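You operate a simulated robot arm through the tools that you are given. There is no shell and no other tool.

The job below is to be done with a simulated robot arm. You get a single attempt, and the scene is never put back.

## Task
Pump the filter to 2 bar, run the hold test, log the result, then vent the rig.
Fine: port knob to FILTER (it stays), vent shut; HOLD once, then the button that the display names, once.

The check looks at the end state, three seconds after you hand in, the way a careful person would. Anything else that was tipped, shoved, dropped, spilled or broken makes it a failure.

## Robot
A 5-joint arm with a two-finger parallel gripper, fixed in place. Base frame: the origin is on the floor under the middle of its stand, x ahead of it, y to its left, z up. Units: m, rad, N and s.
It reaches about 1.134 m from its shoulder. Its first joint turns from -2.601 to 2.601 rad. Payload 1.57 kg.
The TCP is the grasp point between the finger pads, 0.03 m short of the fingertips. In the tool frame z runs along the fingers and y along their closing line. Largest opening 0.11 m; finger width 0.024, thickness 0.012; the body of the gripper, 0.048 by 0.112 m, starts 0.078 m behind the TCP.
Orientation is that of the tool frame in the base frame, as a unit quaternion [w, x, y, z]. With the fingers straight down and closing along the base's y, the tool's x points along the base's -x, its y along +y and its z along -z.

## Interface
- The arm moves only by the tool arm_command. Its arguments are lists of equal length, an entry for each row: "travel": the shift along the base's x, y, z in units of 250 mm (1.0 is 250 mm), a list of three; "rotation": the turn, a rotation vector about the base's x, y, z in units of 60 degrees (1.0 is 60 degrees), a list of three; "grip": the closure, from 0 (fully open) to 1 (shut). In form: {"travel": [[x, y, z], ...], "rotation": [[ax, ay, az], ...], "grip": [grip, ...]}. A call has 1 to 20 rows; each row is the pose to reach, as a shift and turn from the pose commanded when the call began. A call with a number of a shift or a turn outside -1 to 1 is refused whole. Each row takes 0.2 s and may step no farther than 0.05 m and 0.15 rad from the row before; otherwise, or with a gripper value out of range, the whole call is refused. Where a pose cannot be reached the arm comes as near as it can. A force on the tool above 40 N (or 10 N above the force at the start of the call, whichever is more), or a blocked arm, ends the call early, and 0.2 s more pass. The fingers move at their own pace (about 0.072 m/s each) and stop on an object; they squeeze with about 28 N. The grip force told is the motor's: it shows also when the fingers shut on nothing. Time passes only in rows, and 0.2 s behind the last, so rows that repeat a pose let the fingers close. It gives the time, the measured TCP pose, the force on the tool (base axes), the opening and the grip force at its end, in the units of the frame above (readings bear some noise), with the torque about the TCP (base axes, N m) and any sound that the robot's microphone picked up.
- Cameras (640 x 400 px; columns grow to the right, rows downward): "scene" is fixed at [0.0514, -0.4989, 1.6721]; the picture's right is [-0.18, -0.98, 0.00], its down [-0.74, 0.14, -0.66] and it looks along [0.65, -0.12, -0.75] (base axes); focal length 371 px, centre (320, 200). "wrist" rides on the gripper at [0.07, 0.016, -0.141] in the tool frame; the picture's right is [-0.23, 0.97, 0.00], its down [-0.86, -0.20, -0.48] and it looks along [-0.47, -0.11, 0.88] (tool axes); focal length 222 px, centre (320, 200). There is no depth. A picture from a camera that has moved, and an enlarged one, comes with that camera's place and axes in the base frame and with its lens.
- grab_frame(camera): a new picture of that camera. It takes no simulated time.
- lift_body(by): slides the trunk up (or, below 0, down) by that many m; the arm rides with it, the base frame stays. It gives what a move gives, with no picture.
- enlarge(camera, box): a new picture of the part [left, top, right, bottom] of that camera's present view, enlarged. It takes no simulated time.
- hand_in(): hands the job in; it is judged then, once.

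Places have to be worked out from the pictures, the camera data and where the tool is seen. Open the gripper and draw the arm clear of the work before you hand the job in, unless the task says otherwise.

The tools are called after "Request:" as a command line: name --argument value ..., lists and objects as JSON in quotes. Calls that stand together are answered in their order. arm_command: Moves the arm, as the interface text tells. Its arguments: {"type":"object","properties":{"travel":{"type":"array"},"rotation":{"type":"array"},"grip":{"type":"array"}},"required":["travel","rotation","grip"]} The other tools are called the same way: lift_body (by) moves the trunk up or down; grab_frame (camera) takes a picture; enlarge (camera, box) takes an enlarged picture of a part of a camera's view; hand_in () hands the job in.

At the start:

```text
time_s: 0.0
ee_pos: [0.5996, -0.3217, 1.1905]
tool_rot: [0.0, 0.0, 1.0, 0.0]
ft_force: [0.0, 0.1, -0.1]
wrist_torque: [-0.02, -0.03, 0.01]
opening: 0.1101
finger_force: 0.0
trunk travel left (down, up): [-0.923, 0.047]
```

scene: 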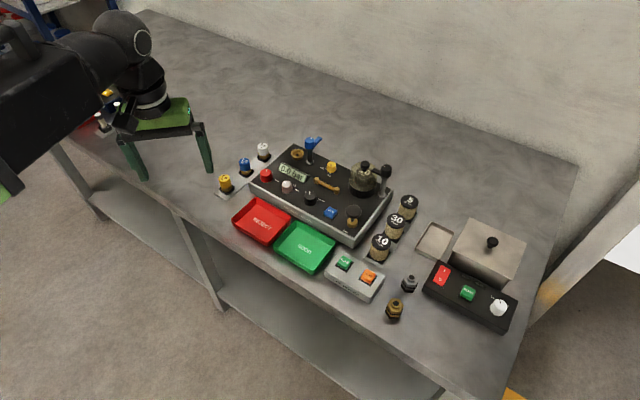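
wrist: 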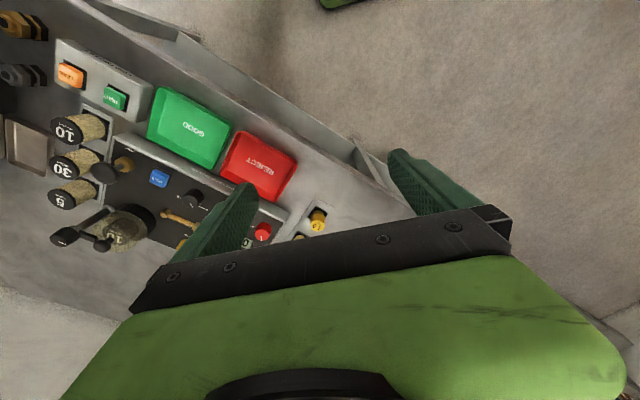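

I start by looking closely at the rig with the scene camera.

Request:
enlarge --camera "scene" --box '[240, 130, 400, 250]'

Request:
enlarge --camera "scene" --box '[320, 180, 530, 330]'

Request:
enlarge --camera "scene" --box '[200, 130, 320, 220]'

```text
3.33 times, centred on (320, 190) of scene
camera zoom: at [0.0514, -0.4989, 1.6721], right [-0.18, -0.98, 0.0], down [-0.74, 0.14, -0.66], along [0.65, -0.12, -0.75], focal length 1238 px, centre (320, 233)
```

zoom: 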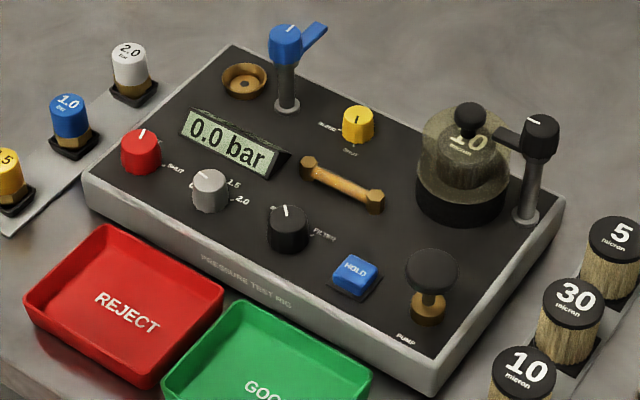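

```text
2.67 times, centred on (425, 255) of scene
camera zoom: at [0.0514, -0.4989, 1.6721], right [-0.18, -0.98, 0.0], down [-0.74, 0.14, -0.66], along [0.65, -0.12, -0.75], focal length 990 px, centre (40, 53)
```

zoom: 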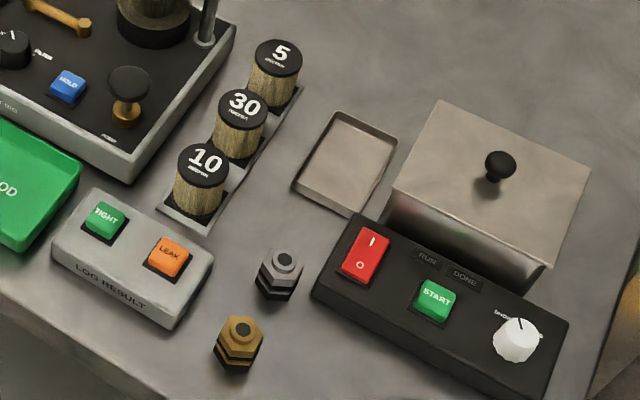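

```text
4.44 times, centred on (260, 175) of scene
camera zoom: at [0.0514, -0.4989, 1.6721], right [-0.18, -0.98, 0.0], down [-0.74, 0.14, -0.66], along [0.65, -0.12, -0.75], focal length 1650 px, centre (587, 311)
```

zoom: 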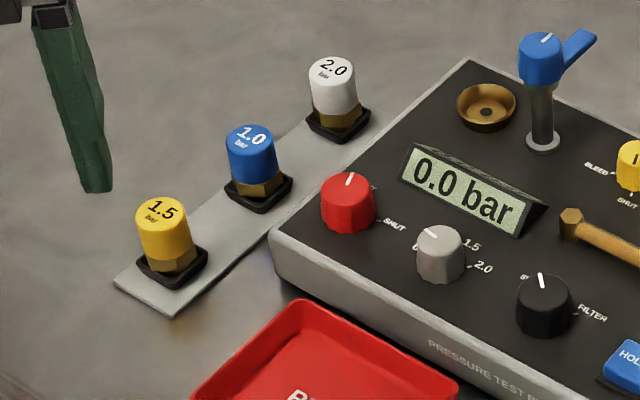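

The rig has several knobs with small labels; I enlarge further to read them.

Request:
enlarge --camera "scene" --box '[255, 160, 311, 195]'

Request:
enlarge --camera "scene" --box '[285, 175, 341, 210]'

Request:
enlarge --camera "scene" --box '[285, 130, 345, 180]'

Request:
enlarge --camera "scene" --box '[320, 150, 400, 250]'

Request:
grab_frame --camera "wrist"

```text
11.43 times, centred on (283, 178) of scene
camera zoom: at [0.0514, -0.4989, 1.6721], right [-0.18, -0.98, 0.0], down [-0.74, 0.14, -0.66], along [0.65, -0.12, -0.75], focal length 4243 px, centre (743, 457)
```

zoom: 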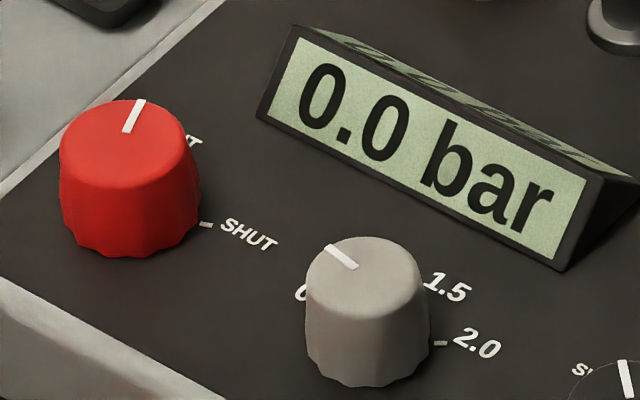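

```text
11.43 times, centred on (313, 192) of scene
camera zoom: at [0.0514, -0.4989, 1.6721], right [-0.18, -0.98, 0.0], down [-0.74, 0.14, -0.66], along [0.65, -0.12, -0.75], focal length 4243 px, centre (400, 286)
```

zoom: 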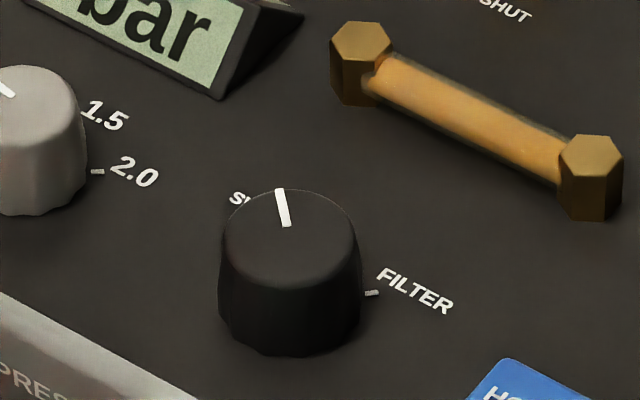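

```text
8.00 times, centred on (315, 155) of scene
camera zoom: at [0.0514, -0.4989, 1.6721], right [-0.18, -0.98, 0.0], down [-0.74, 0.14, -0.66], along [0.65, -0.12, -0.75], focal length 2970 px, centre (360, 560)
```

zoom: 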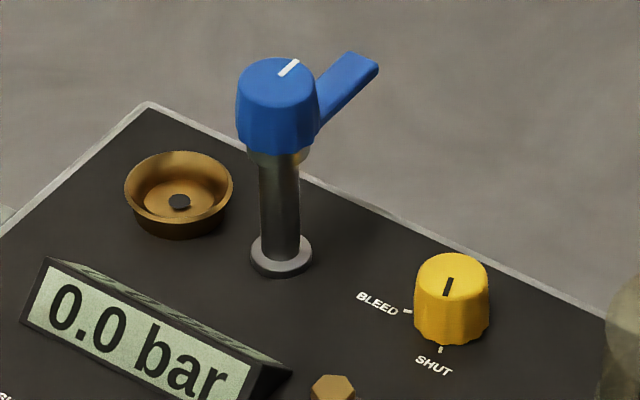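

```text
4.00 times, centred on (360, 200) of scene
camera zoom: at [0.0514, -0.4989, 1.6721], right [-0.18, -0.98, 0.0], down [-0.74, 0.14, -0.66], along [0.65, -0.12, -0.75], focal length 1485 px, centre (160, 200)
```

zoom: 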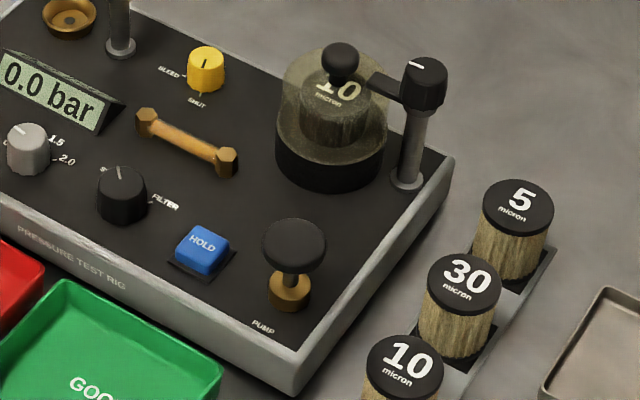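

```text
taken
camera wrist: at [0.5301, -0.3056, 1.3303], right [0.23, 0.97, 0.0], down [0.86, -0.2, 0.48], along [0.47, -0.11, -0.88], focal length 222 px, centre (320, 200)
```

wrist: 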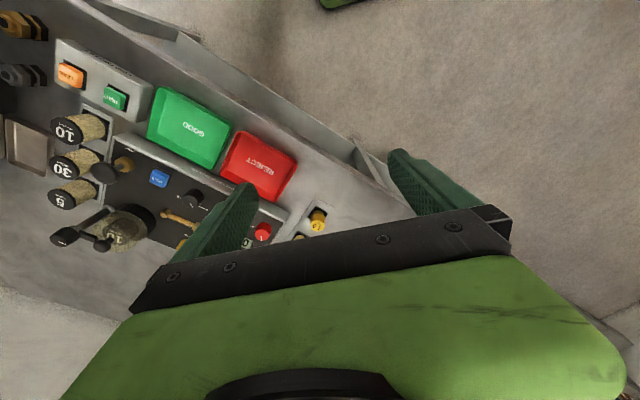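

The HOLD button triangulates to about (0.61, -0.62, 0.97). The fingers are clear above everything, so I move the wrist camera over the rig at a safe height to read the dial labels.

Request:
arm_command --travel '[[-0.027, -0.133, 0.04], [-0.053, -0.267, 0.08], [-0.08, -0.4, 0.12], [-0.107, -0.533, 0.16], [-0.133, -0.667, 0.2], [-0.16, -0.8, 0.24]]' --rotation '[[0, 0, 0], [0, 0, 0], [0, 0, 0], [0, 0, 0], [0, 0, 0], [0, 0, 0]]' --grip '[0, 0, 0, 0, 0, 0]'

```text
time_s: 1.4
ee_pos: [0.5588, -0.5209, 1.1906]
tool_rot: [0.0, -0.001, 1.0, 0.0]
ft_force: [-0.2, 0.5, -0.1]
wrist_torque: [0.01, 0.0, -0.04]
opening: 0.1099
finger_force: 0.0
out of reach, approached as far as the arm can: row 1, 2, 3, 4, 5, 6
trunk travel left (down, up): [-0.923, 0.047]
```

Height topped out at 1.19 with the tool down, which is still well clear. I take a wrist picture here.

Request:
grab_frame --camera "wrist"

Request:
grab_frame --camera "scene"

```text
taken
camera wrist: at [0.4898, -0.5053, 1.3301], right [0.23, 0.97, 0.0], down [0.86, -0.2, 0.48], along [0.47, -0.11, -0.88], focal length 222 px, centre (320, 200)
```

wrist: 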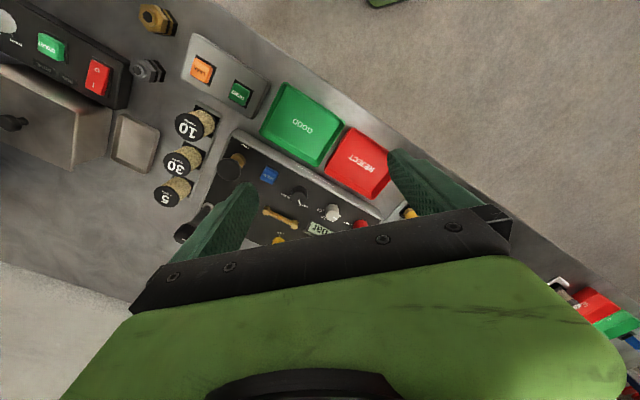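

```text
taken
```

scene: 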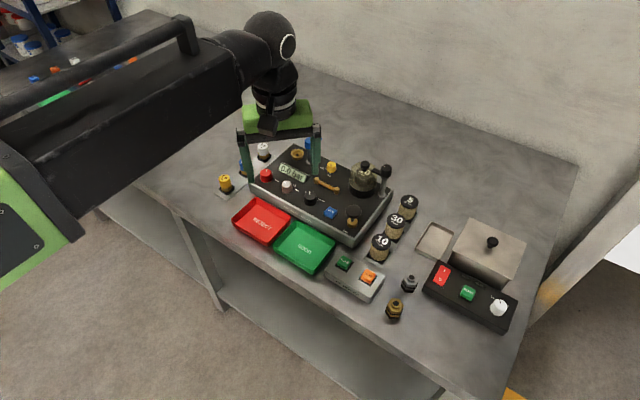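

I enlarge the panel region in the wrist view.

Request:
enlarge --camera "wrist" --box '[205, 140, 405, 260]'

Request:
enlarge --camera "wrist" --box '[270, 180, 380, 250]'

```text
3.20 times, centred on (305, 200) of wrist
camera zoom: at [0.4898, -0.5053, 1.3301], right [0.23, 0.97, 0.0], down [0.86, -0.2, 0.48], along [0.47, -0.11, -0.88], focal length 711 px, centre (368, 200)
```

zoom: 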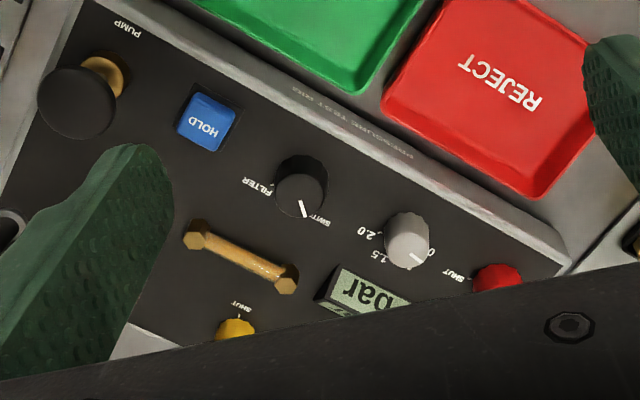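

```text
5.71 times, centred on (325, 215) of wrist
camera zoom: at [0.4898, -0.5053, 1.3301], right [0.23, 0.97, 0.0], down [0.86, -0.2, 0.48], along [0.47, -0.11, -0.88], focal length 1269 px, centre (291, 114)
```

zoom: 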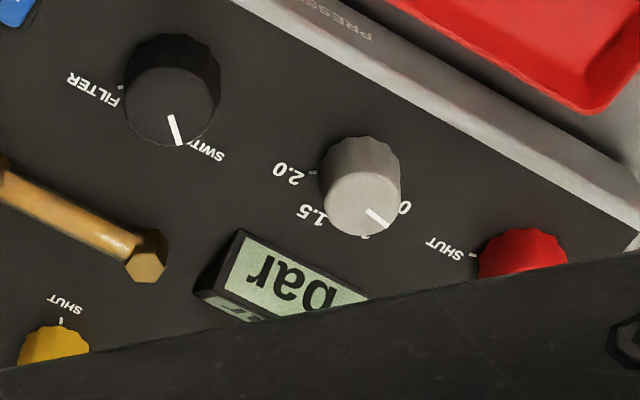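

The port knob reads SWITCH/FILTER and currently points to SWITCH; the grey dial reads 0…1.5, 2.0. I estimate red knob (0.749,-0.485), grey (0.700,-0.533), port (0.650,-0.585), all with tops near z≈1.00. I shift the arm to +x/+y so the gripper does not hide the red knob and the display.

Request:
arm_command --travel '[[0.13, 0.08, -0.05], [0.26, 0.16, -0.1], [0.39, 0.24, -0.15], [0.52, 0.32, -0.2], [0.65, 0.4, -0.24]]' --rotation '[[0, 0, 0], [0, 0, 0], [0, 0, 0], [0, 0, 0], [0, 0, 0]]' --grip '[0, 0, 0, 0, 0]'

Request:
grab_frame --camera "wrist"

```text
time_s: 2.6
ee_pos: [0.7201, -0.4221, 1.189]
tool_rot: [0.0, 0.001, 1.0, 0.0]
ft_force: [-0.8, 0.5, 0.7]
wrist_torque: [-0.03, 0.02, -0.03]
opening: 0.1096
finger_force: 0.1
out of reach, approached as far as the arm can: row 1, 2, 3, 4, 5
trunk travel left (down, up): [-0.923, 0.047]
```

```text
taken
camera wrist: at [0.6505, -0.4054, 1.33], right [0.23, 0.97, 0.0], down [0.86, -0.2, 0.48], along [0.47, -0.11, -0.88], focal length 222 px, centre (320, 200)
```

wrist: 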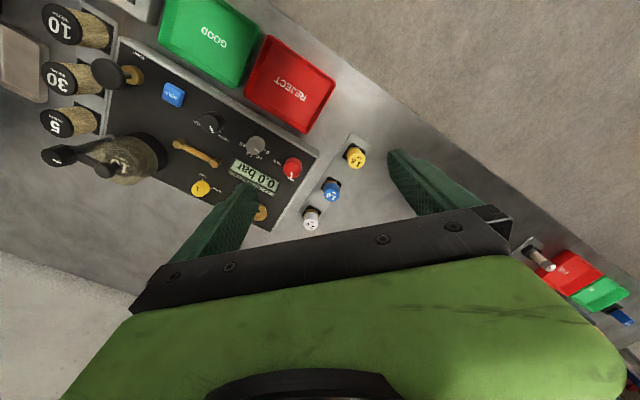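

Now the red knob, display and grey dial are visible; I enlarge them.

Request:
enlarge --camera "wrist" --box '[220, 120, 316, 180]'

Request:
enlarge --camera "wrist" --box '[120, 60, 280, 200]'

Request:
enlarge --camera "wrist" --box '[30, 90, 230, 215]'

```text
6.67 times, centred on (268, 150) of wrist
camera zoom: at [0.6505, -0.4054, 1.33], right [0.23, 0.97, 0.0], down [0.86, -0.2, 0.48], along [0.47, -0.11, -0.88], focal length 1481 px, centre (667, 533)
```

zoom: 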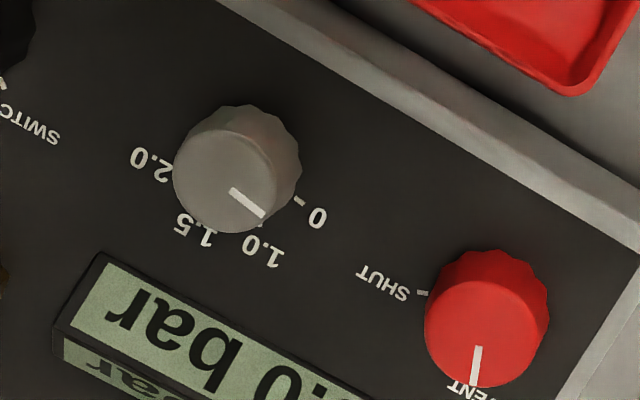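

```text
2.86 times, centred on (200, 130) of wrist
camera zoom: at [0.6505, -0.4054, 1.33], right [0.23, 0.97, 0.0], down [0.86, -0.2, 0.48], along [0.47, -0.11, -0.88], focal length 635 px, centre (663, 400)
```

zoom: 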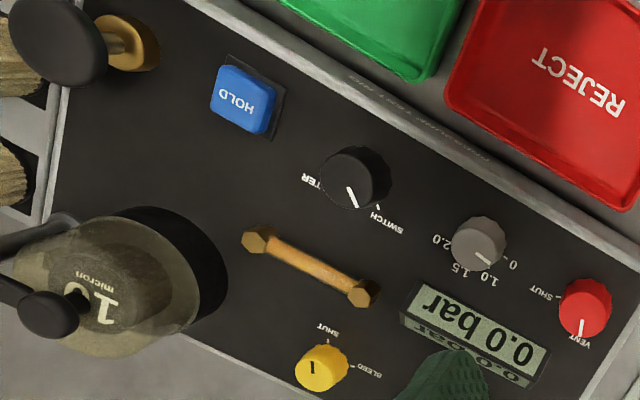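

```text
3.20 times, centred on (130, 152) of wrist
camera zoom: at [0.6505, -0.4054, 1.33], right [0.23, 0.97, 0.0], down [0.86, -0.2, 0.48], along [0.47, -0.11, -0.88], focal length 711 px, centre (928, 352)
```

zoom: 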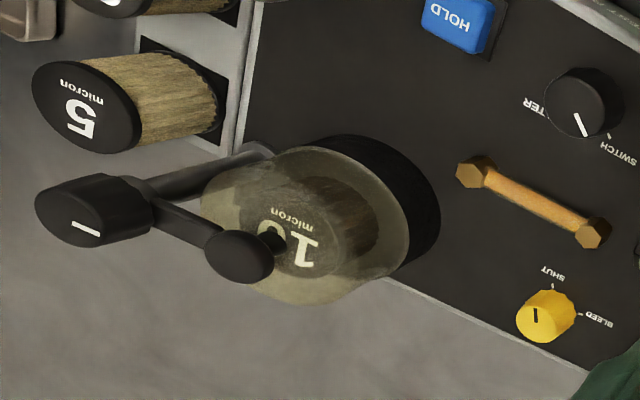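

Red is VENT/SHUT (now at VENT), grey dial is 0/1.0/1.5/2.0 (at 0), yellow bleed is already at SHUT, and port is at SWITCH. Two wrist views triangulate the port knob to about (0.672, -0.587), top z≈0.97, so I move above it with the fingers part-closed and check again.

Request:
arm_command --travel '[[-0.048, -0.165, -0.04], [-0.1, -0.33, -0.08], [-0.15, -0.495, -0.12], [-0.2, -0.66, -0.16], [-0.2, -0.66, -0.32], [-0.2, -0.66, -0.48], [-0.2, -0.66, -0.48]]' --rotation '[[0, 0, 0], [0, 0, 0], [0, 0, 0], [0, 0, 0], [0, 0, 0], [0, 0, 0], [0, 0, 0]]' --grip '[0.45, 0.45, 0.45, 0.45, 0.45, 0.45, 0.45]'

Request:
grab_frame --camera "wrist"

Request:
enlarge --camera "scene" --box '[240, 100, 400, 250]'

```text
time_s: 4.2
ee_pos: [0.682, -0.5826, 1.1893]
tool_rot: [-0.001, 0.0, 1.0, 0.0]
ft_force: [0.1, 0.2, -0.1]
wrist_torque: [-0.02, 0.06, -0.01]
opening: 0.0606
finger_force: 0.2
out of reach, approached as far as the arm can: row 1, 2, 3, 4, 5, 6, 7
trunk travel left (down, up): [-0.923, 0.047]
```

```text
taken
camera wrist: at [0.6126, -0.5657, 1.3302], right [0.23, 0.97, 0.0], down [0.86, -0.2, 0.48], along [0.47, -0.11, -0.88], focal length 222 px, centre (320, 200)
```

wrist: 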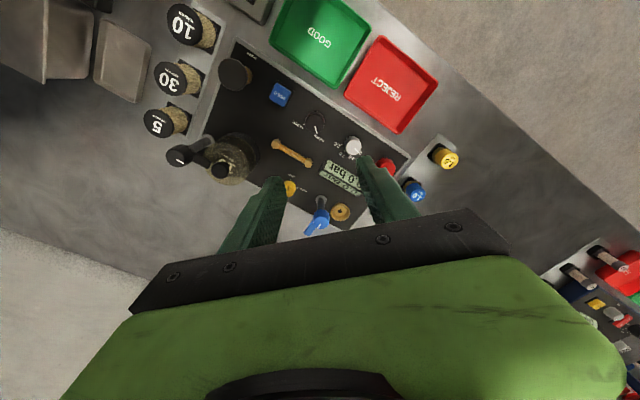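

```text
2.67 times, centred on (320, 175) of scene
camera zoom: at [0.0514, -0.4989, 1.6721], right [-0.18, -0.98, 0.0], down [-0.74, 0.14, -0.66], along [0.65, -0.12, -0.75], focal length 990 px, centre (320, 267)
```

zoom: 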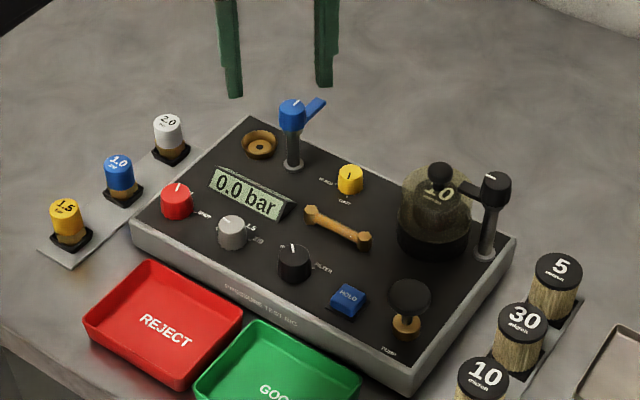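

The height did not change although I commanded down: this arm moves in the horizontal plane and height comes from the trunk lift. I first restore the commanded height so x,y converge on the port knob, then check the pose.

Request:
arm_command --travel '[[0, 0, 0.16], [0, 0, 0.32], [0, 0, 0.475], [0, 0, 0.475]]' --rotation '[[0, 0, 0], [0, 0, 0], [0, 0, 0], [0, 0, 0]]' --grip '[0.45, 0.45, 0.45, 0.45]'

Request:
lift_body --by -0.05

Request:
grab_frame --camera "wrist"

```text
time_s: 5.2
ee_pos: [0.6709, -0.5888, 1.1905]
tool_rot: [0.0, 0.001, 1.0, 0.0]
ft_force: [-0.3, -0.4, -0.5]
wrist_torque: [0.0, -0.03, -0.04]
opening: 0.0604
finger_force: 0.2
out of reach, approached as far as the arm can: row 1, 2, 3, 4
trunk travel left (down, up): [-0.923, 0.047]
```

```text
time_s: 6.1
ee_pos: [0.6689, -0.5887, 1.1414]
tool_rot: [0.0, 0.0, 1.0, 0.0]
ft_force: [0.1, -0.3, 0.2]
wrist_torque: [0.02, -0.01, -0.02]
opening: 0.0606
finger_force: 0.1
trunk travel left (down, up): [-0.873, 0.097]
```

```text
taken
camera wrist: at [0.6008, -0.5726, 1.2803], right [0.23, 0.97, 0.0], down [0.86, -0.2, 0.48], along [0.47, -0.11, -0.88], focal length 222 px, centre (320, 200)
```

wrist: 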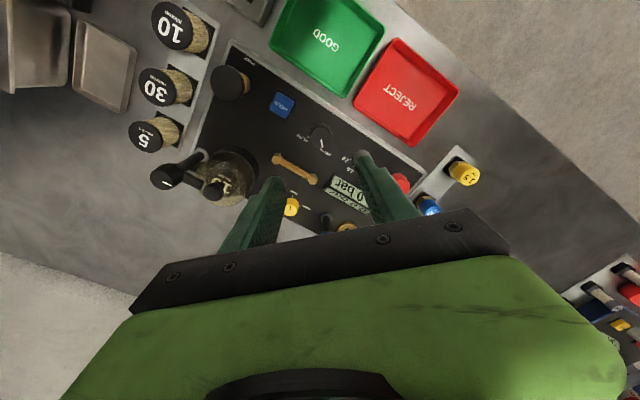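

The lift works (0.05 m per command cleanly). I enlarge around the port knob to refine its position before descending further.

Request:
enlarge --camera "wrist" --box '[270, 90, 380, 170]'

Request:
enlarge --camera "scene" --box '[270, 100, 360, 220]'

```text
5.00 times, centred on (325, 130) of wrist
camera zoom: at [0.6008, -0.5726, 1.2803], right [0.23, 0.97, 0.0], down [0.86, -0.2, 0.48], along [0.47, -0.11, -0.88], focal length 1111 px, centre (295, 550)
```

zoom: 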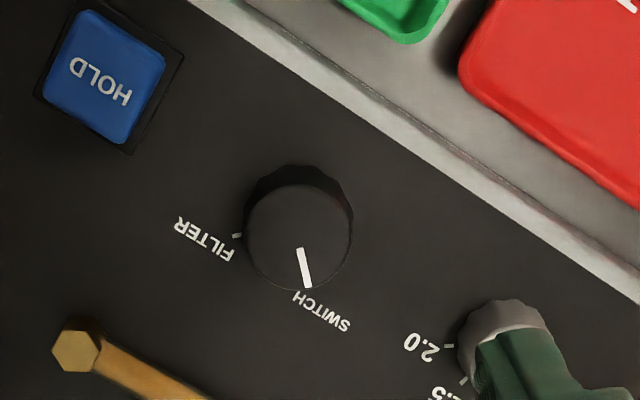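

```text
3.33 times, centred on (315, 160) of scene
camera zoom: at [0.0514, -0.4989, 1.6721], right [-0.18, -0.98, 0.0], down [-0.74, 0.14, -0.66], along [0.65, -0.12, -0.75], focal length 1238 px, centre (337, 333)
```

zoom: 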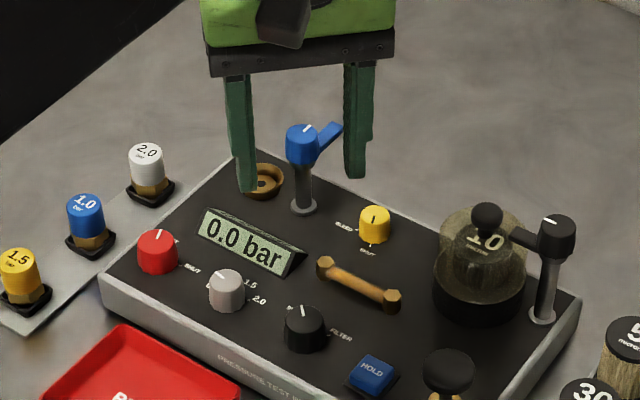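

The port knob is directly under the TCP (knob centre ≈ (0.671, -0.588)), pointer at SWITCH ≈ 0°, FILTER tick ≈ -85…-90°. I lower in two steps.

Request:
lift_body --by -0.1

Request:
grab_frame --camera "wrist"

Request:
enlarge --camera "scene" --box '[260, 110, 380, 240]'

```text
time_s: 7.5
ee_pos: [0.6692, -0.5893, 1.0396]
tool_rot: [0.0, 0.001, 1.0, 0.0]
ft_force: [0.2, -0.1, 0.1]
wrist_torque: [0.01, 0.02, 0.0]
opening: 0.0604
finger_force: 0.1
trunk travel left (down, up): [-0.773, 0.197]
```

```text
taken
camera wrist: at [0.6008, -0.5726, 1.1803], right [0.23, 0.97, 0.0], down [0.86, -0.2, 0.48], along [0.47, -0.11, -0.88], focal length 222 px, centre (320, 200)
```

wrist: 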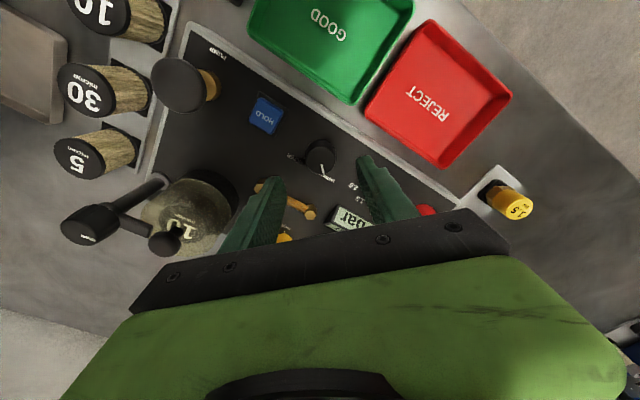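

```text
3.08 times, centred on (320, 175) of scene
camera zoom: at [0.0514, -0.4989, 1.6721], right [-0.18, -0.98, 0.0], down [-0.74, 0.14, -0.66], along [0.65, -0.12, -0.75], focal length 1142 px, centre (320, 277)
```

zoom: 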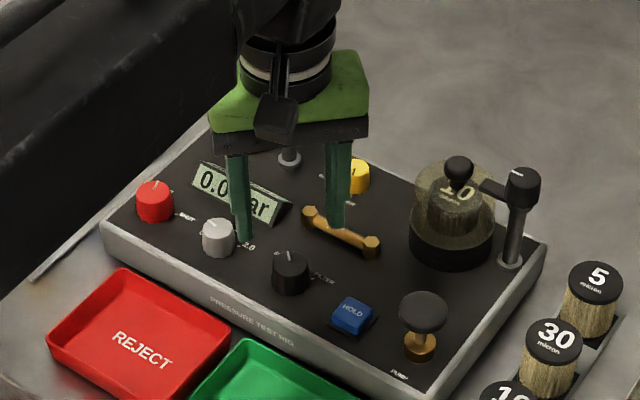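

Before going lower I check where the arm's long link is relative to the table and other objects.

Request:
grab_frame --camera "scene"

Request:
enlarge --camera "wrist" --box '[240, 110, 400, 220]'

```text
taken
```

scene: 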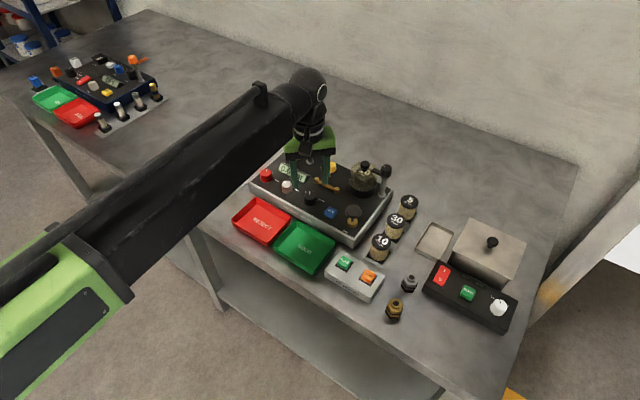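

```text
3.64 times, centred on (320, 165) of wrist
camera zoom: at [0.6008, -0.5726, 1.1803], right [0.23, 0.97, 0.0], down [0.86, -0.2, 0.48], along [0.47, -0.11, -0.88], focal length 808 px, centre (320, 327)
```

zoom: 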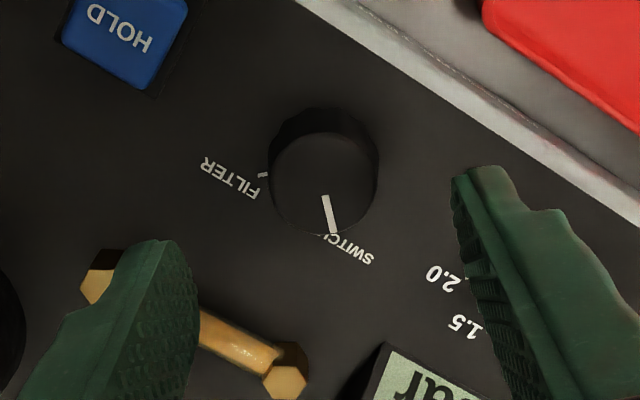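

The beam rides high above everything, so lowering is safe. Refined: knob centre (0.672,-0.588), top z≈0.966, panel z≈0.938. I lower so the TCP is at z≈0.976 (fingertips ≈8 mm above the panel).

Request:
lift_body --by -0.062

Request:
enlarge --camera "wrist" --box '[220, 110, 420, 235]'

```text
time_s: 8.5
ee_pos: [0.67, -0.5892, 0.9774]
tool_rot: [0.0, -0.001, 1.0, 0.0]
ft_force: [0.7, -0.7, 0.6]
wrist_torque: [0.0, 0.0, 0.0]
opening: 0.0602
finger_force: 0.1
trunk travel left (down, up): [-0.711, 0.259]
```

```text
3.20 times, centred on (320, 172) of wrist
camera zoom: at [0.6007, -0.5726, 1.1183], right [0.23, 0.97, 0.0], down [0.86, -0.2, 0.48], along [0.47, -0.11, -0.88], focal length 711 px, centre (320, 288)
```

zoom: 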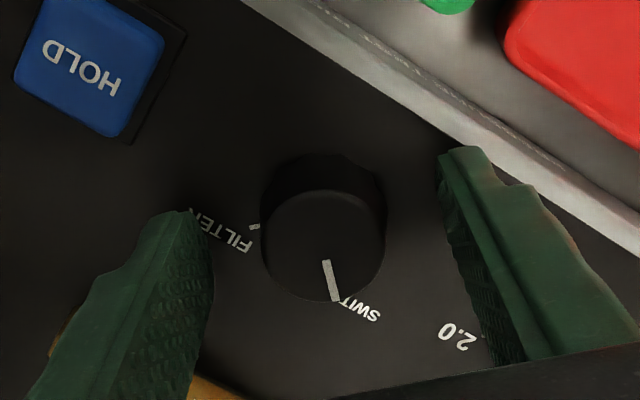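

The knob sits centered between the fingers. I close on it while holding the pose.

Request:
arm_command --travel '[[0, 0, 0], [0, 0, 0], [0, 0, 0], [0, 0, 0]]' --rotation '[[0, 0, 0], [0, 0, 0], [0, 0, 0], [0, 0, 0]]' --grip '[0.6, 0.8, 1, 1]'

Request:
enlarge --camera "wrist" --box '[220, 110, 420, 235]'

```text
time_s: 9.5
ee_pos: [0.6706, -0.5892, 0.9782]
tool_rot: [0.0, -0.001, 1.0, 0.0]
ft_force: [-3.1, 6.6, -3.7]
wrist_torque: [0.27, 0.04, 0.0]
opening: 0.0312
finger_force: 40.3
trunk travel left (down, up): [-0.711, 0.259]
```

```text
3.20 times, centred on (320, 172) of wrist
camera zoom: at [0.6009, -0.5721, 1.1183], right [0.23, 0.97, 0.0], down [0.86, -0.2, 0.48], along [0.47, -0.11, -0.88], focal length 711 px, centre (320, 288)
```

zoom: 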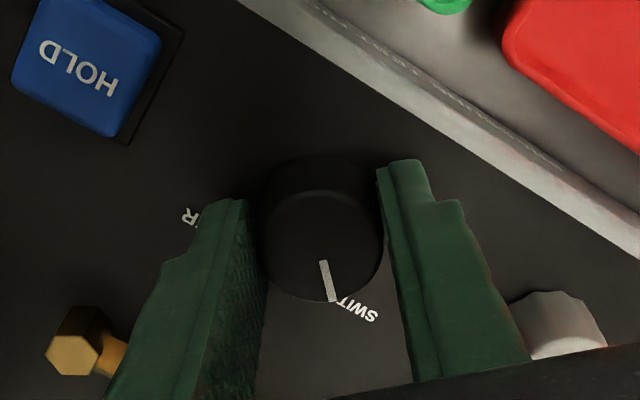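

The knob is held (opening 31 mm). I rotate clockwise (negative about z) by 60° first.

Request:
arm_command --travel '[[0, 0, 0], [0, 0, 0], [0, 0, 0], [0, 0, 0], [0, 0, 0], [0, 0, 0], [0, 0, 0], [0, 0, 0]]' --rotation '[[0, 0, -0.125], [0, 0, -0.25], [0, 0, -0.375], [0, 0, -0.5], [0, 0, -0.625], [0, 0, -0.75], [0, 0, -0.875], [0, 0, -1.0]]' --grip '[1, 1, 1, 1, 1, 1, 1, 1]'

Request:
enlarge --camera "wrist" --box '[220, 110, 420, 235]'

Request:
enlarge --camera "scene" --box '[260, 130, 380, 240]'

```text
time_s: 11.3
ee_pos: [0.6701, -0.5882, 0.977]
tool_rot: [0.0, 0.501, 0.866, -0.001]
ft_force: [-4.1, 18.3, -11.0]
wrist_torque: [0.67, 0.12, -0.02]
opening: 0.0313
finger_force: 40.3
trunk travel left (down, up): [-0.711, 0.259]
```

```text
3.20 times, centred on (320, 172) of wrist
camera zoom: at [0.6502, -0.5195, 1.1185], right [0.96, 0.29, 0.0], down [0.25, -0.84, 0.48], along [0.14, -0.46, -0.88], focal length 711 px, centre (320, 288)
```

zoom: 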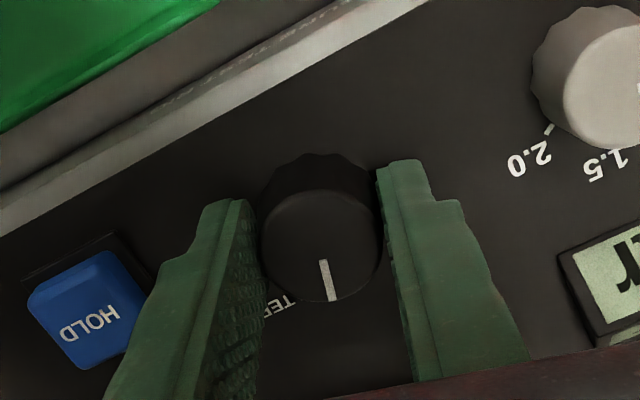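

```text
3.64 times, centred on (320, 185) of scene
camera zoom: at [0.0514, -0.4989, 1.6721], right [-0.18, -0.98, 0.0], down [-0.74, 0.14, -0.66], along [0.65, -0.12, -0.75], focal length 1350 px, centre (320, 254)
```

zoom: 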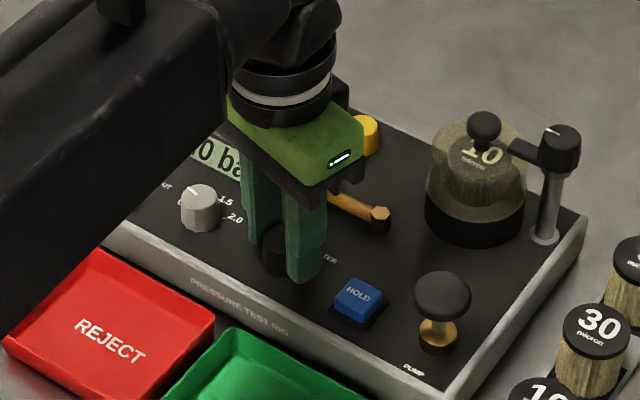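

The knob turns with the gripper. There is about 18 N sideways load in +y, so I nudge 1.5 mm in +y to relieve it while turning the remaining 28°.

Request:
arm_command --travel '[[0, 0.006, 0], [0, 0.006, 0], [0, 0.006, 0], [0, 0.006, 0], [0, 0.006, 0]]' --rotation '[[0, 0, -0.1], [0, 0, -0.2], [0, 0, -0.3], [0, 0, -0.4], [0, 0, -0.46]]' --grip '[1, 1, 1, 1, 1]'

Request:
enlarge --camera "wrist" --box '[220, 110, 420, 235]'

```text
time_s: 12.5
ee_pos: [0.671, -0.588, 0.9779]
tool_rot: [0.0, 0.693, 0.721, -0.001]
ft_force: [3.8, 3.9, 2.3]
wrist_torque: [-0.93, -0.25, -0.01]
opening: 0.0311
finger_force: 39.4
trunk travel left (down, up): [-0.711, 0.259]
```

```text
3.20 times, centred on (320, 172) of wrist
camera zoom: at [0.6843, -0.5173, 1.1183], right [0.98, -0.19, 0.0], down [-0.16, -0.86, 0.48], along [-0.09, -0.47, -0.88], focal length 711 px, centre (320, 288)
```

zoom: 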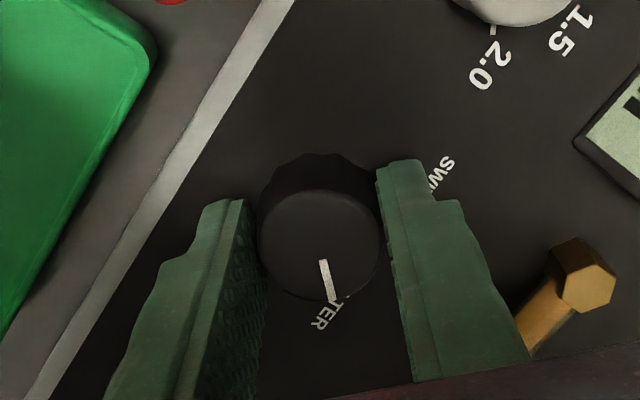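

About 88° turned with negligible resisting torque. I release the knob and look at the pointer against the FILTER tick.

Request:
arm_command --travel '[[0, 0, 0], [0, 0, 0], [0, 0, 0]]' --rotation '[[0, 0, 0], [0, 0, 0], [0, 0, 0]]' --grip '[0.7, 0.45, 0.45]'

Request:
lift_body --by 0.08

Request:
enlarge --camera "wrist" --box '[240, 80, 400, 200]'

Request:
enlarge --camera "scene" --box '[260, 130, 380, 240]'

```text
time_s: 13.3
ee_pos: [0.6707, -0.5875, 0.978]
tool_rot: [0.001, 0.692, 0.722, 0.0]
ft_force: [-1.0, 0.6, -0.6]
wrist_torque: [0.02, 0.02, -0.02]
opening: 0.0606
finger_force: 0.1
trunk travel left (down, up): [-0.711, 0.259]
```

```text
time_s: 14.4
ee_pos: [0.6697, -0.5886, 1.0575]
tool_rot: [0.0, 0.692, 0.722, 0.001]
ft_force: [0.2, -0.1, 0.0]
wrist_torque: [-0.01, 0.0, 0.02]
opening: 0.0607
finger_force: 0.1
trunk travel left (down, up): [-0.791, 0.179]
```

```text
3.33 times, centred on (320, 140) of wrist
camera zoom: at [0.6839, -0.5177, 1.1982], right [0.98, -0.19, 0.0], down [-0.16, -0.86, 0.48], along [-0.09, -0.47, -0.88], focal length 740 px, centre (320, 400)
```

zoom: 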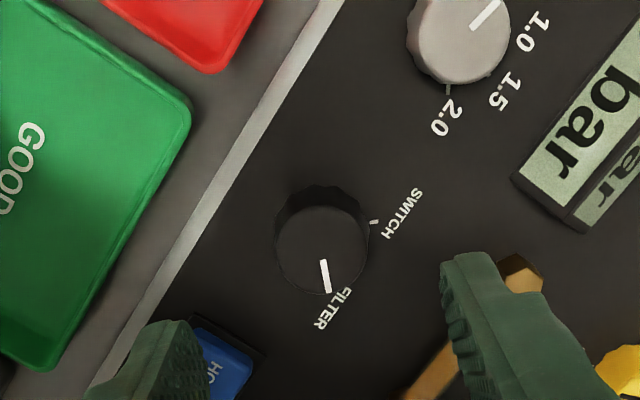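

```text
3.64 times, centred on (320, 185) of scene
camera zoom: at [0.0514, -0.4989, 1.6721], right [-0.18, -0.98, 0.0], down [-0.74, 0.14, -0.66], along [0.65, -0.12, -0.75], focal length 1350 px, centre (320, 254)
```

zoom: 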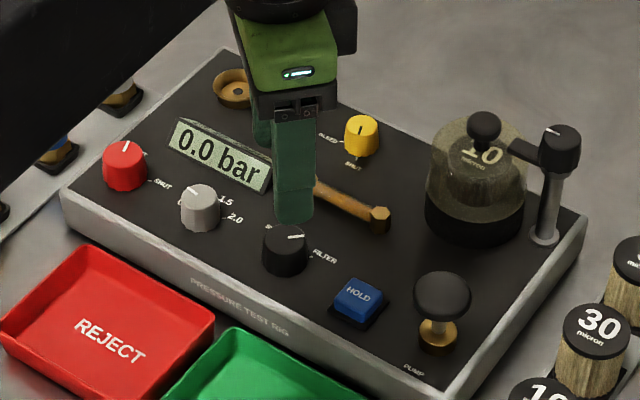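

The pointer now lines up with FILTER. Next is the red vent knob at about (0.775, -0.4835); I move over it at this height while turning the tool back by 60°, then the rest.

Request:
arm_command --travel '[[0.05, 0.05, 0], [0.1, 0.1, 0], [0.15, 0.15, 0], [0.2, 0.2, 0], [0.26, 0.26, 0], [0.32, 0.32, 0], [0.37, 0.37, 0], [0.417, 0.419, 0]]' --rotation '[[0, 0, 0.125], [0, 0, 0.25], [0, 0, 0.375], [0, 0, 0.5], [0, 0, 0.625], [0, 0, 0.75], [0, 0, 0.875], [0, 0, 1.0]]' --grip '[0.45, 0.45, 0.45, 0.45, 0.45, 0.45, 0.45, 0.45]'

Request:
arm_command --travel '[[0, 0, 0], [0, 0, 0], [0, 0, 0], [0, 0, 0]]' --rotation '[[0, 0, 0.12], [0, 0, 0.24], [0, 0, 0.36], [0, 0, 0.46]]' --grip '[0.45, 0.45, 0.45, 0.45]'

Request:
enlarge --camera "wrist" --box '[240, 100, 400, 220]'

Request:
enlarge --camera "scene" --box '[220, 100, 380, 240]'

```text
time_s: 16.2
ee_pos: [0.7755, -0.4822, 1.0576]
tool_rot: [0.0, 0.237, 0.971, 0.0]
ft_force: [-0.8, -0.5, -1.2]
wrist_torque: [0.01, -0.01, 0.08]
opening: 0.0606
finger_force: 0.0
trunk travel left (down, up): [-0.791, 0.179]
```

```text
time_s: 17.2
ee_pos: [0.7754, -0.4841, 1.0579]
tool_rot: [0.0, -0.001, 1.0, 0.0]
ft_force: [-0.7, -0.9, 1.5]
wrist_torque: [0.03, -0.02, -0.02]
opening: 0.0605
finger_force: 0.0
trunk travel left (down, up): [-0.791, 0.179]
```

```text
3.33 times, centred on (320, 160) of wrist
camera zoom: at [0.7064, -0.4676, 1.1982], right [0.23, 0.97, 0.0], down [0.86, -0.2, 0.48], along [0.47, -0.11, -0.88], focal length 740 px, centre (320, 333)
```

zoom: 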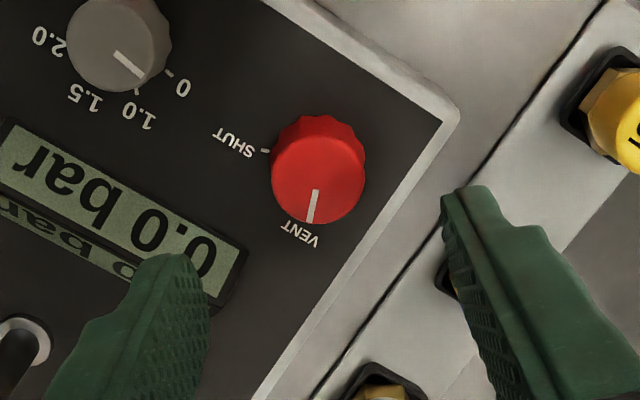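

```text
2.86 times, centred on (300, 170) of scene
camera zoom: at [0.0514, -0.4989, 1.6721], right [-0.18, -0.98, 0.0], down [-0.74, 0.14, -0.66], along [0.65, -0.12, -0.75], focal length 1061 px, centre (377, 286)
```

zoom: 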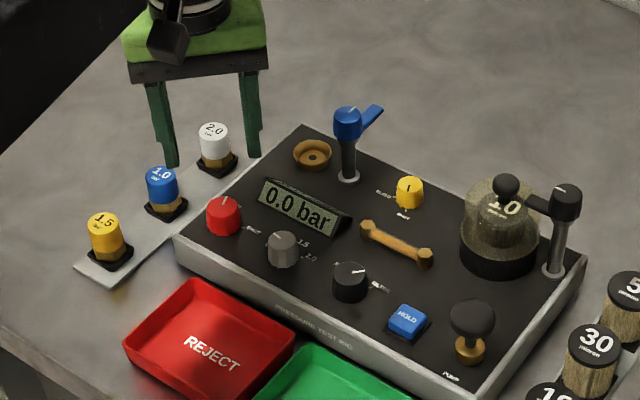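

The red knob centre computes to (0.776, -0.484), directly below the TCP, and the display corner clears the finger by over 1 cm. I narrow the opening slightly and descend 80 mm.

Request:
arm_command --travel '[[0, 0, 0], [0, 0, 0]]' --rotation '[[0, 0, 0], [0, 0, 0]]' --grip '[0.53, 0.53]'

Request:
lift_body --by -0.06

Request:
enlarge --camera "wrist" --box '[220, 110, 420, 235]'

```text
time_s: 17.8
ee_pos: [0.7743, -0.4836, 1.0569]
tool_rot: [0.0, 0.0, 1.0, 0.0]
ft_force: [0.6, 0.0, -0.6]
wrist_torque: [-0.02, -0.02, 0.02]
opening: 0.0519
finger_force: 0.0
trunk travel left (down, up): [-0.791, 0.179]
```

```text
time_s: 18.8
ee_pos: [0.7758, -0.4842, 0.9975]
tool_rot: [0.0, 0.001, 1.0, 0.001]
ft_force: [-0.2, 0.2, 0.5]
wrist_torque: [0.0, -0.02, 0.0]
opening: 0.0514
finger_force: 0.1
trunk travel left (down, up): [-0.731, 0.239]
```

```text
3.20 times, centred on (320, 172) of wrist
camera zoom: at [0.7064, -0.4673, 1.1383], right [0.23, 0.97, 0.0], down [0.86, -0.2, 0.48], along [0.47, -0.11, -0.88], focal length 711 px, centre (320, 288)
```

zoom: 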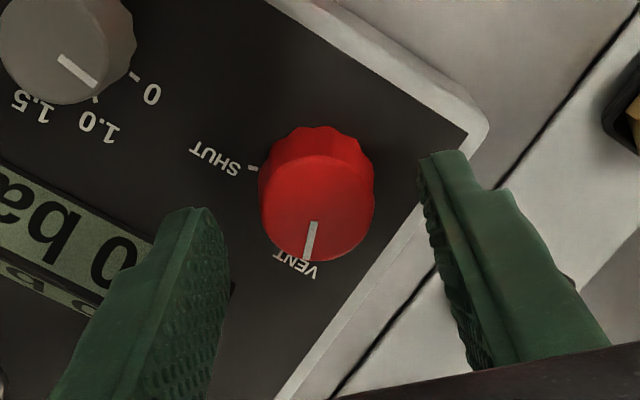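

Clear on both sides; I lower the last 20 mm and close on the red knob.

Request:
lift_body --by -0.02

Request:
arm_command --travel '[[0, 0, 0], [0, 0, 0], [0, 0, 0]]' --rotation '[[0, 0, 0], [0, 0, 0], [0, 0, 0]]' --grip '[0.7, 1, 1]'

Request:
enlarge --camera "wrist" --box '[220, 110, 420, 235]'

```text
time_s: 19.5
ee_pos: [0.7758, -0.4832, 0.9776]
tool_rot: [0.0, 0.0, 1.0, -0.001]
ft_force: [0.6, 0.2, -0.1]
wrist_torque: [0.01, -0.01, 0.02]
opening: 0.0519
finger_force: 0.0
trunk travel left (down, up): [-0.711, 0.259]
```

```text
time_s: 20.3
ee_pos: [0.7755, -0.485, 0.9778]
tool_rot: [-0.001, 0.001, 1.0, 0.001]
ft_force: [1.2, -3.8, 2.1]
wrist_torque: [-0.21, 0.0, 0.01]
opening: 0.0312
finger_force: 40.0
trunk travel left (down, up): [-0.711, 0.259]
```

```text
3.20 times, centred on (320, 172) of wrist
camera zoom: at [0.7064, -0.4679, 1.1182], right [0.23, 0.97, 0.0], down [0.85, -0.2, 0.48], along [0.47, -0.11, -0.88], focal length 711 px, centre (320, 288)
```

zoom: 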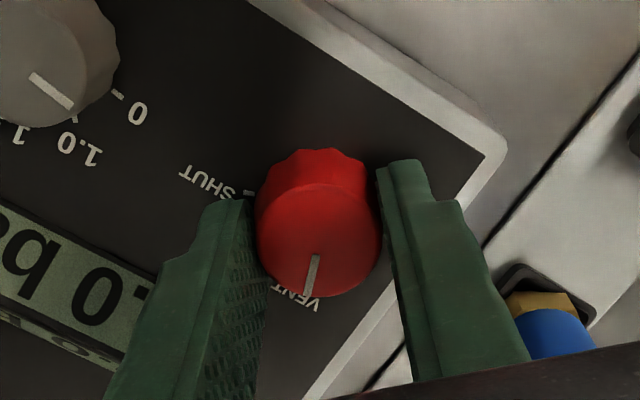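

The red knob is held. I rotate it clockwise 60° toward SHUT, easing the TCP 0.7 mm in -y.

Request:
arm_command --travel '[[0, -0.003, 0], [0, -0.003, 0], [0, -0.003, 0], [0, -0.003, 0], [0, -0.003, 0], [0, -0.003, 0], [0, -0.003, 0], [0, -0.003, 0]]' --rotation '[[0, 0, -0.125], [0, 0, -0.25], [0, 0, -0.375], [0, 0, -0.5], [0, 0, -0.625], [0, 0, -0.75], [0, 0, -0.875], [0, 0, -1.0]]' --grip '[1, 1, 1, 1, 1, 1, 1, 1]'

Request:
enlarge --camera "wrist" --box '[220, 110, 420, 235]'

```text
time_s: 22.1
ee_pos: [0.774, -0.4849, 0.9779]
tool_rot: [0.001, 0.501, 0.866, 0.0]
ft_force: [-0.3, -3.3, 1.6]
wrist_torque: [0.72, 0.54, 0.01]
opening: 0.031
finger_force: 39.9
trunk travel left (down, up): [-0.711, 0.259]
```

```text
3.20 times, centred on (320, 172) of wrist
camera zoom: at [0.7548, -0.4167, 1.1182], right [0.96, 0.29, 0.0], down [0.25, -0.84, 0.48], along [0.14, -0.46, -0.88], focal length 711 px, centre (320, 288)
```

zoom: 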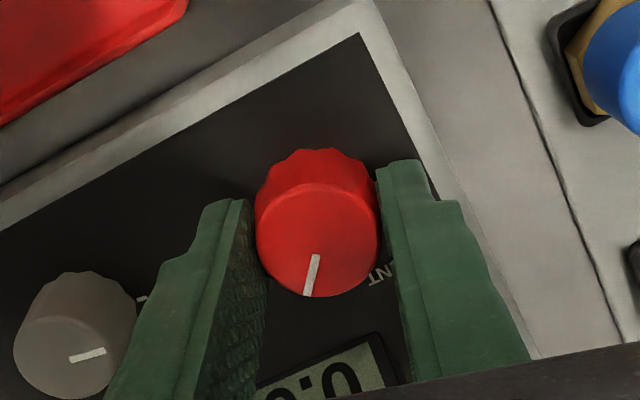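

Forces are low and the pointer moved with the gripper. I continue another 28° to SHUT.

Request:
arm_command --travel '[[0, 0, 0], [0, 0, 0], [0, 0, 0], [0, 0, 0], [0, 0, 0]]' --rotation '[[0, 0, -0.1], [0, 0, -0.2], [0, 0, -0.3], [0, 0, -0.4], [0, 0, -0.46]]' --grip '[1, 1, 1, 1, 1]'

Request:
enlarge --camera "wrist" --box '[220, 110, 420, 235]'

```text
time_s: 23.3
ee_pos: [0.7731, -0.4855, 0.9787]
tool_rot: [-0.001, 0.693, 0.721, -0.001]
ft_force: [-13.9, -5.6, -6.4]
wrist_torque: [-0.91, 0.4, -0.03]
opening: 0.0313
finger_force: 39.7
trunk travel left (down, up): [-0.711, 0.259]
```

```text
3.20 times, centred on (320, 172) of wrist
camera zoom: at [0.7887, -0.4152, 1.1183], right [0.98, -0.19, 0.0], down [-0.17, -0.86, 0.48], along [-0.09, -0.47, -0.88], focal length 711 px, centre (320, 288)
```

zoom: 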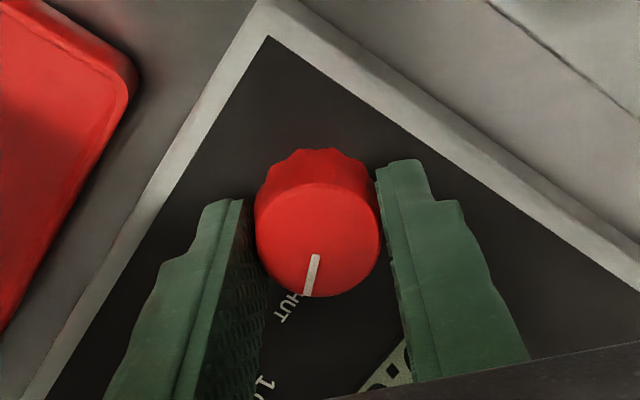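

Turned about 88°. I release, rise and verify the pointer against SHUT.

Request:
arm_command --travel '[[0, 0, 0], [0, 0, 0], [0, 0, 0]]' --rotation '[[0, 0, 0], [0, 0, 0], [0, 0, 0]]' --grip '[0.7, 0.53, 0.53]'

Request:
lift_body --by 0.1

Request:
enlarge --camera "wrist" --box '[230, 70, 410, 200]'

Request:
enlarge --camera "scene" --box '[220, 100, 400, 240]'

```text
time_s: 24.1
ee_pos: [0.776, -0.4848, 0.9777]
tool_rot: [-0.001, 0.692, 0.722, 0.0]
ft_force: [0.3, 0.0, -0.3]
wrist_torque: [-0.01, 0.02, 0.0]
opening: 0.0515
finger_force: 0.0
trunk travel left (down, up): [-0.711, 0.259]
```

```text
time_s: 25.4
ee_pos: [0.7756, -0.4855, 1.0783]
tool_rot: [0.0, 0.692, 0.722, 0.0]
ft_force: [0.7, 0.0, -0.2]
wrist_torque: [0.02, 0.03, 0.0]
opening: 0.0515
finger_force: 0.1
trunk travel left (down, up): [-0.811, 0.159]
```

```text
3.08 times, centred on (320, 135) of wrist
camera zoom: at [0.7898, -0.4138, 1.2182], right [0.98, -0.19, 0.0], down [-0.16, -0.86, 0.48], along [-0.09, -0.47, -0.88], focal length 684 px, centre (320, 400)
```

zoom: 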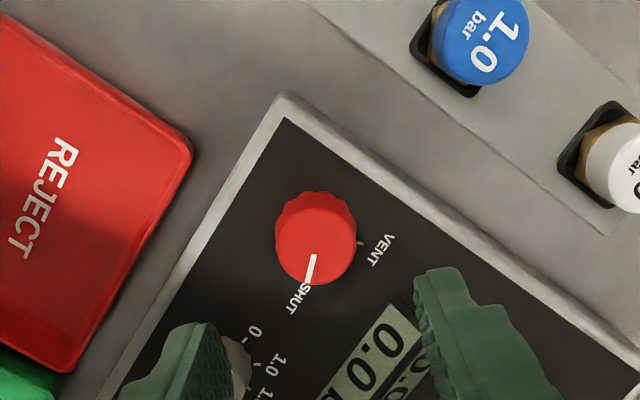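

```text
2.86 times, centred on (310, 170) of scene
camera zoom: at [0.0514, -0.4989, 1.6721], right [-0.18, -0.98, 0.0], down [-0.74, 0.14, -0.66], along [0.65, -0.12, -0.75], focal length 1061 px, centre (349, 286)
```

zoom: 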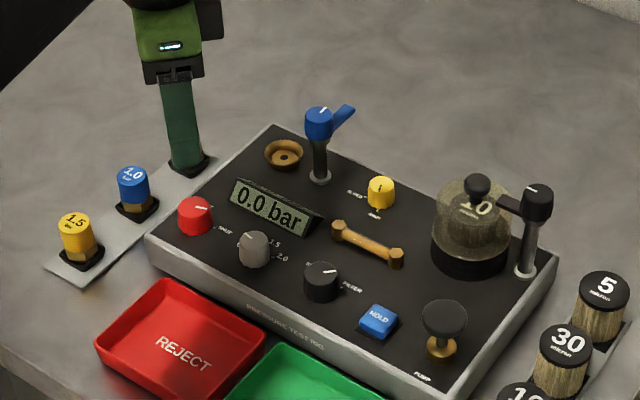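

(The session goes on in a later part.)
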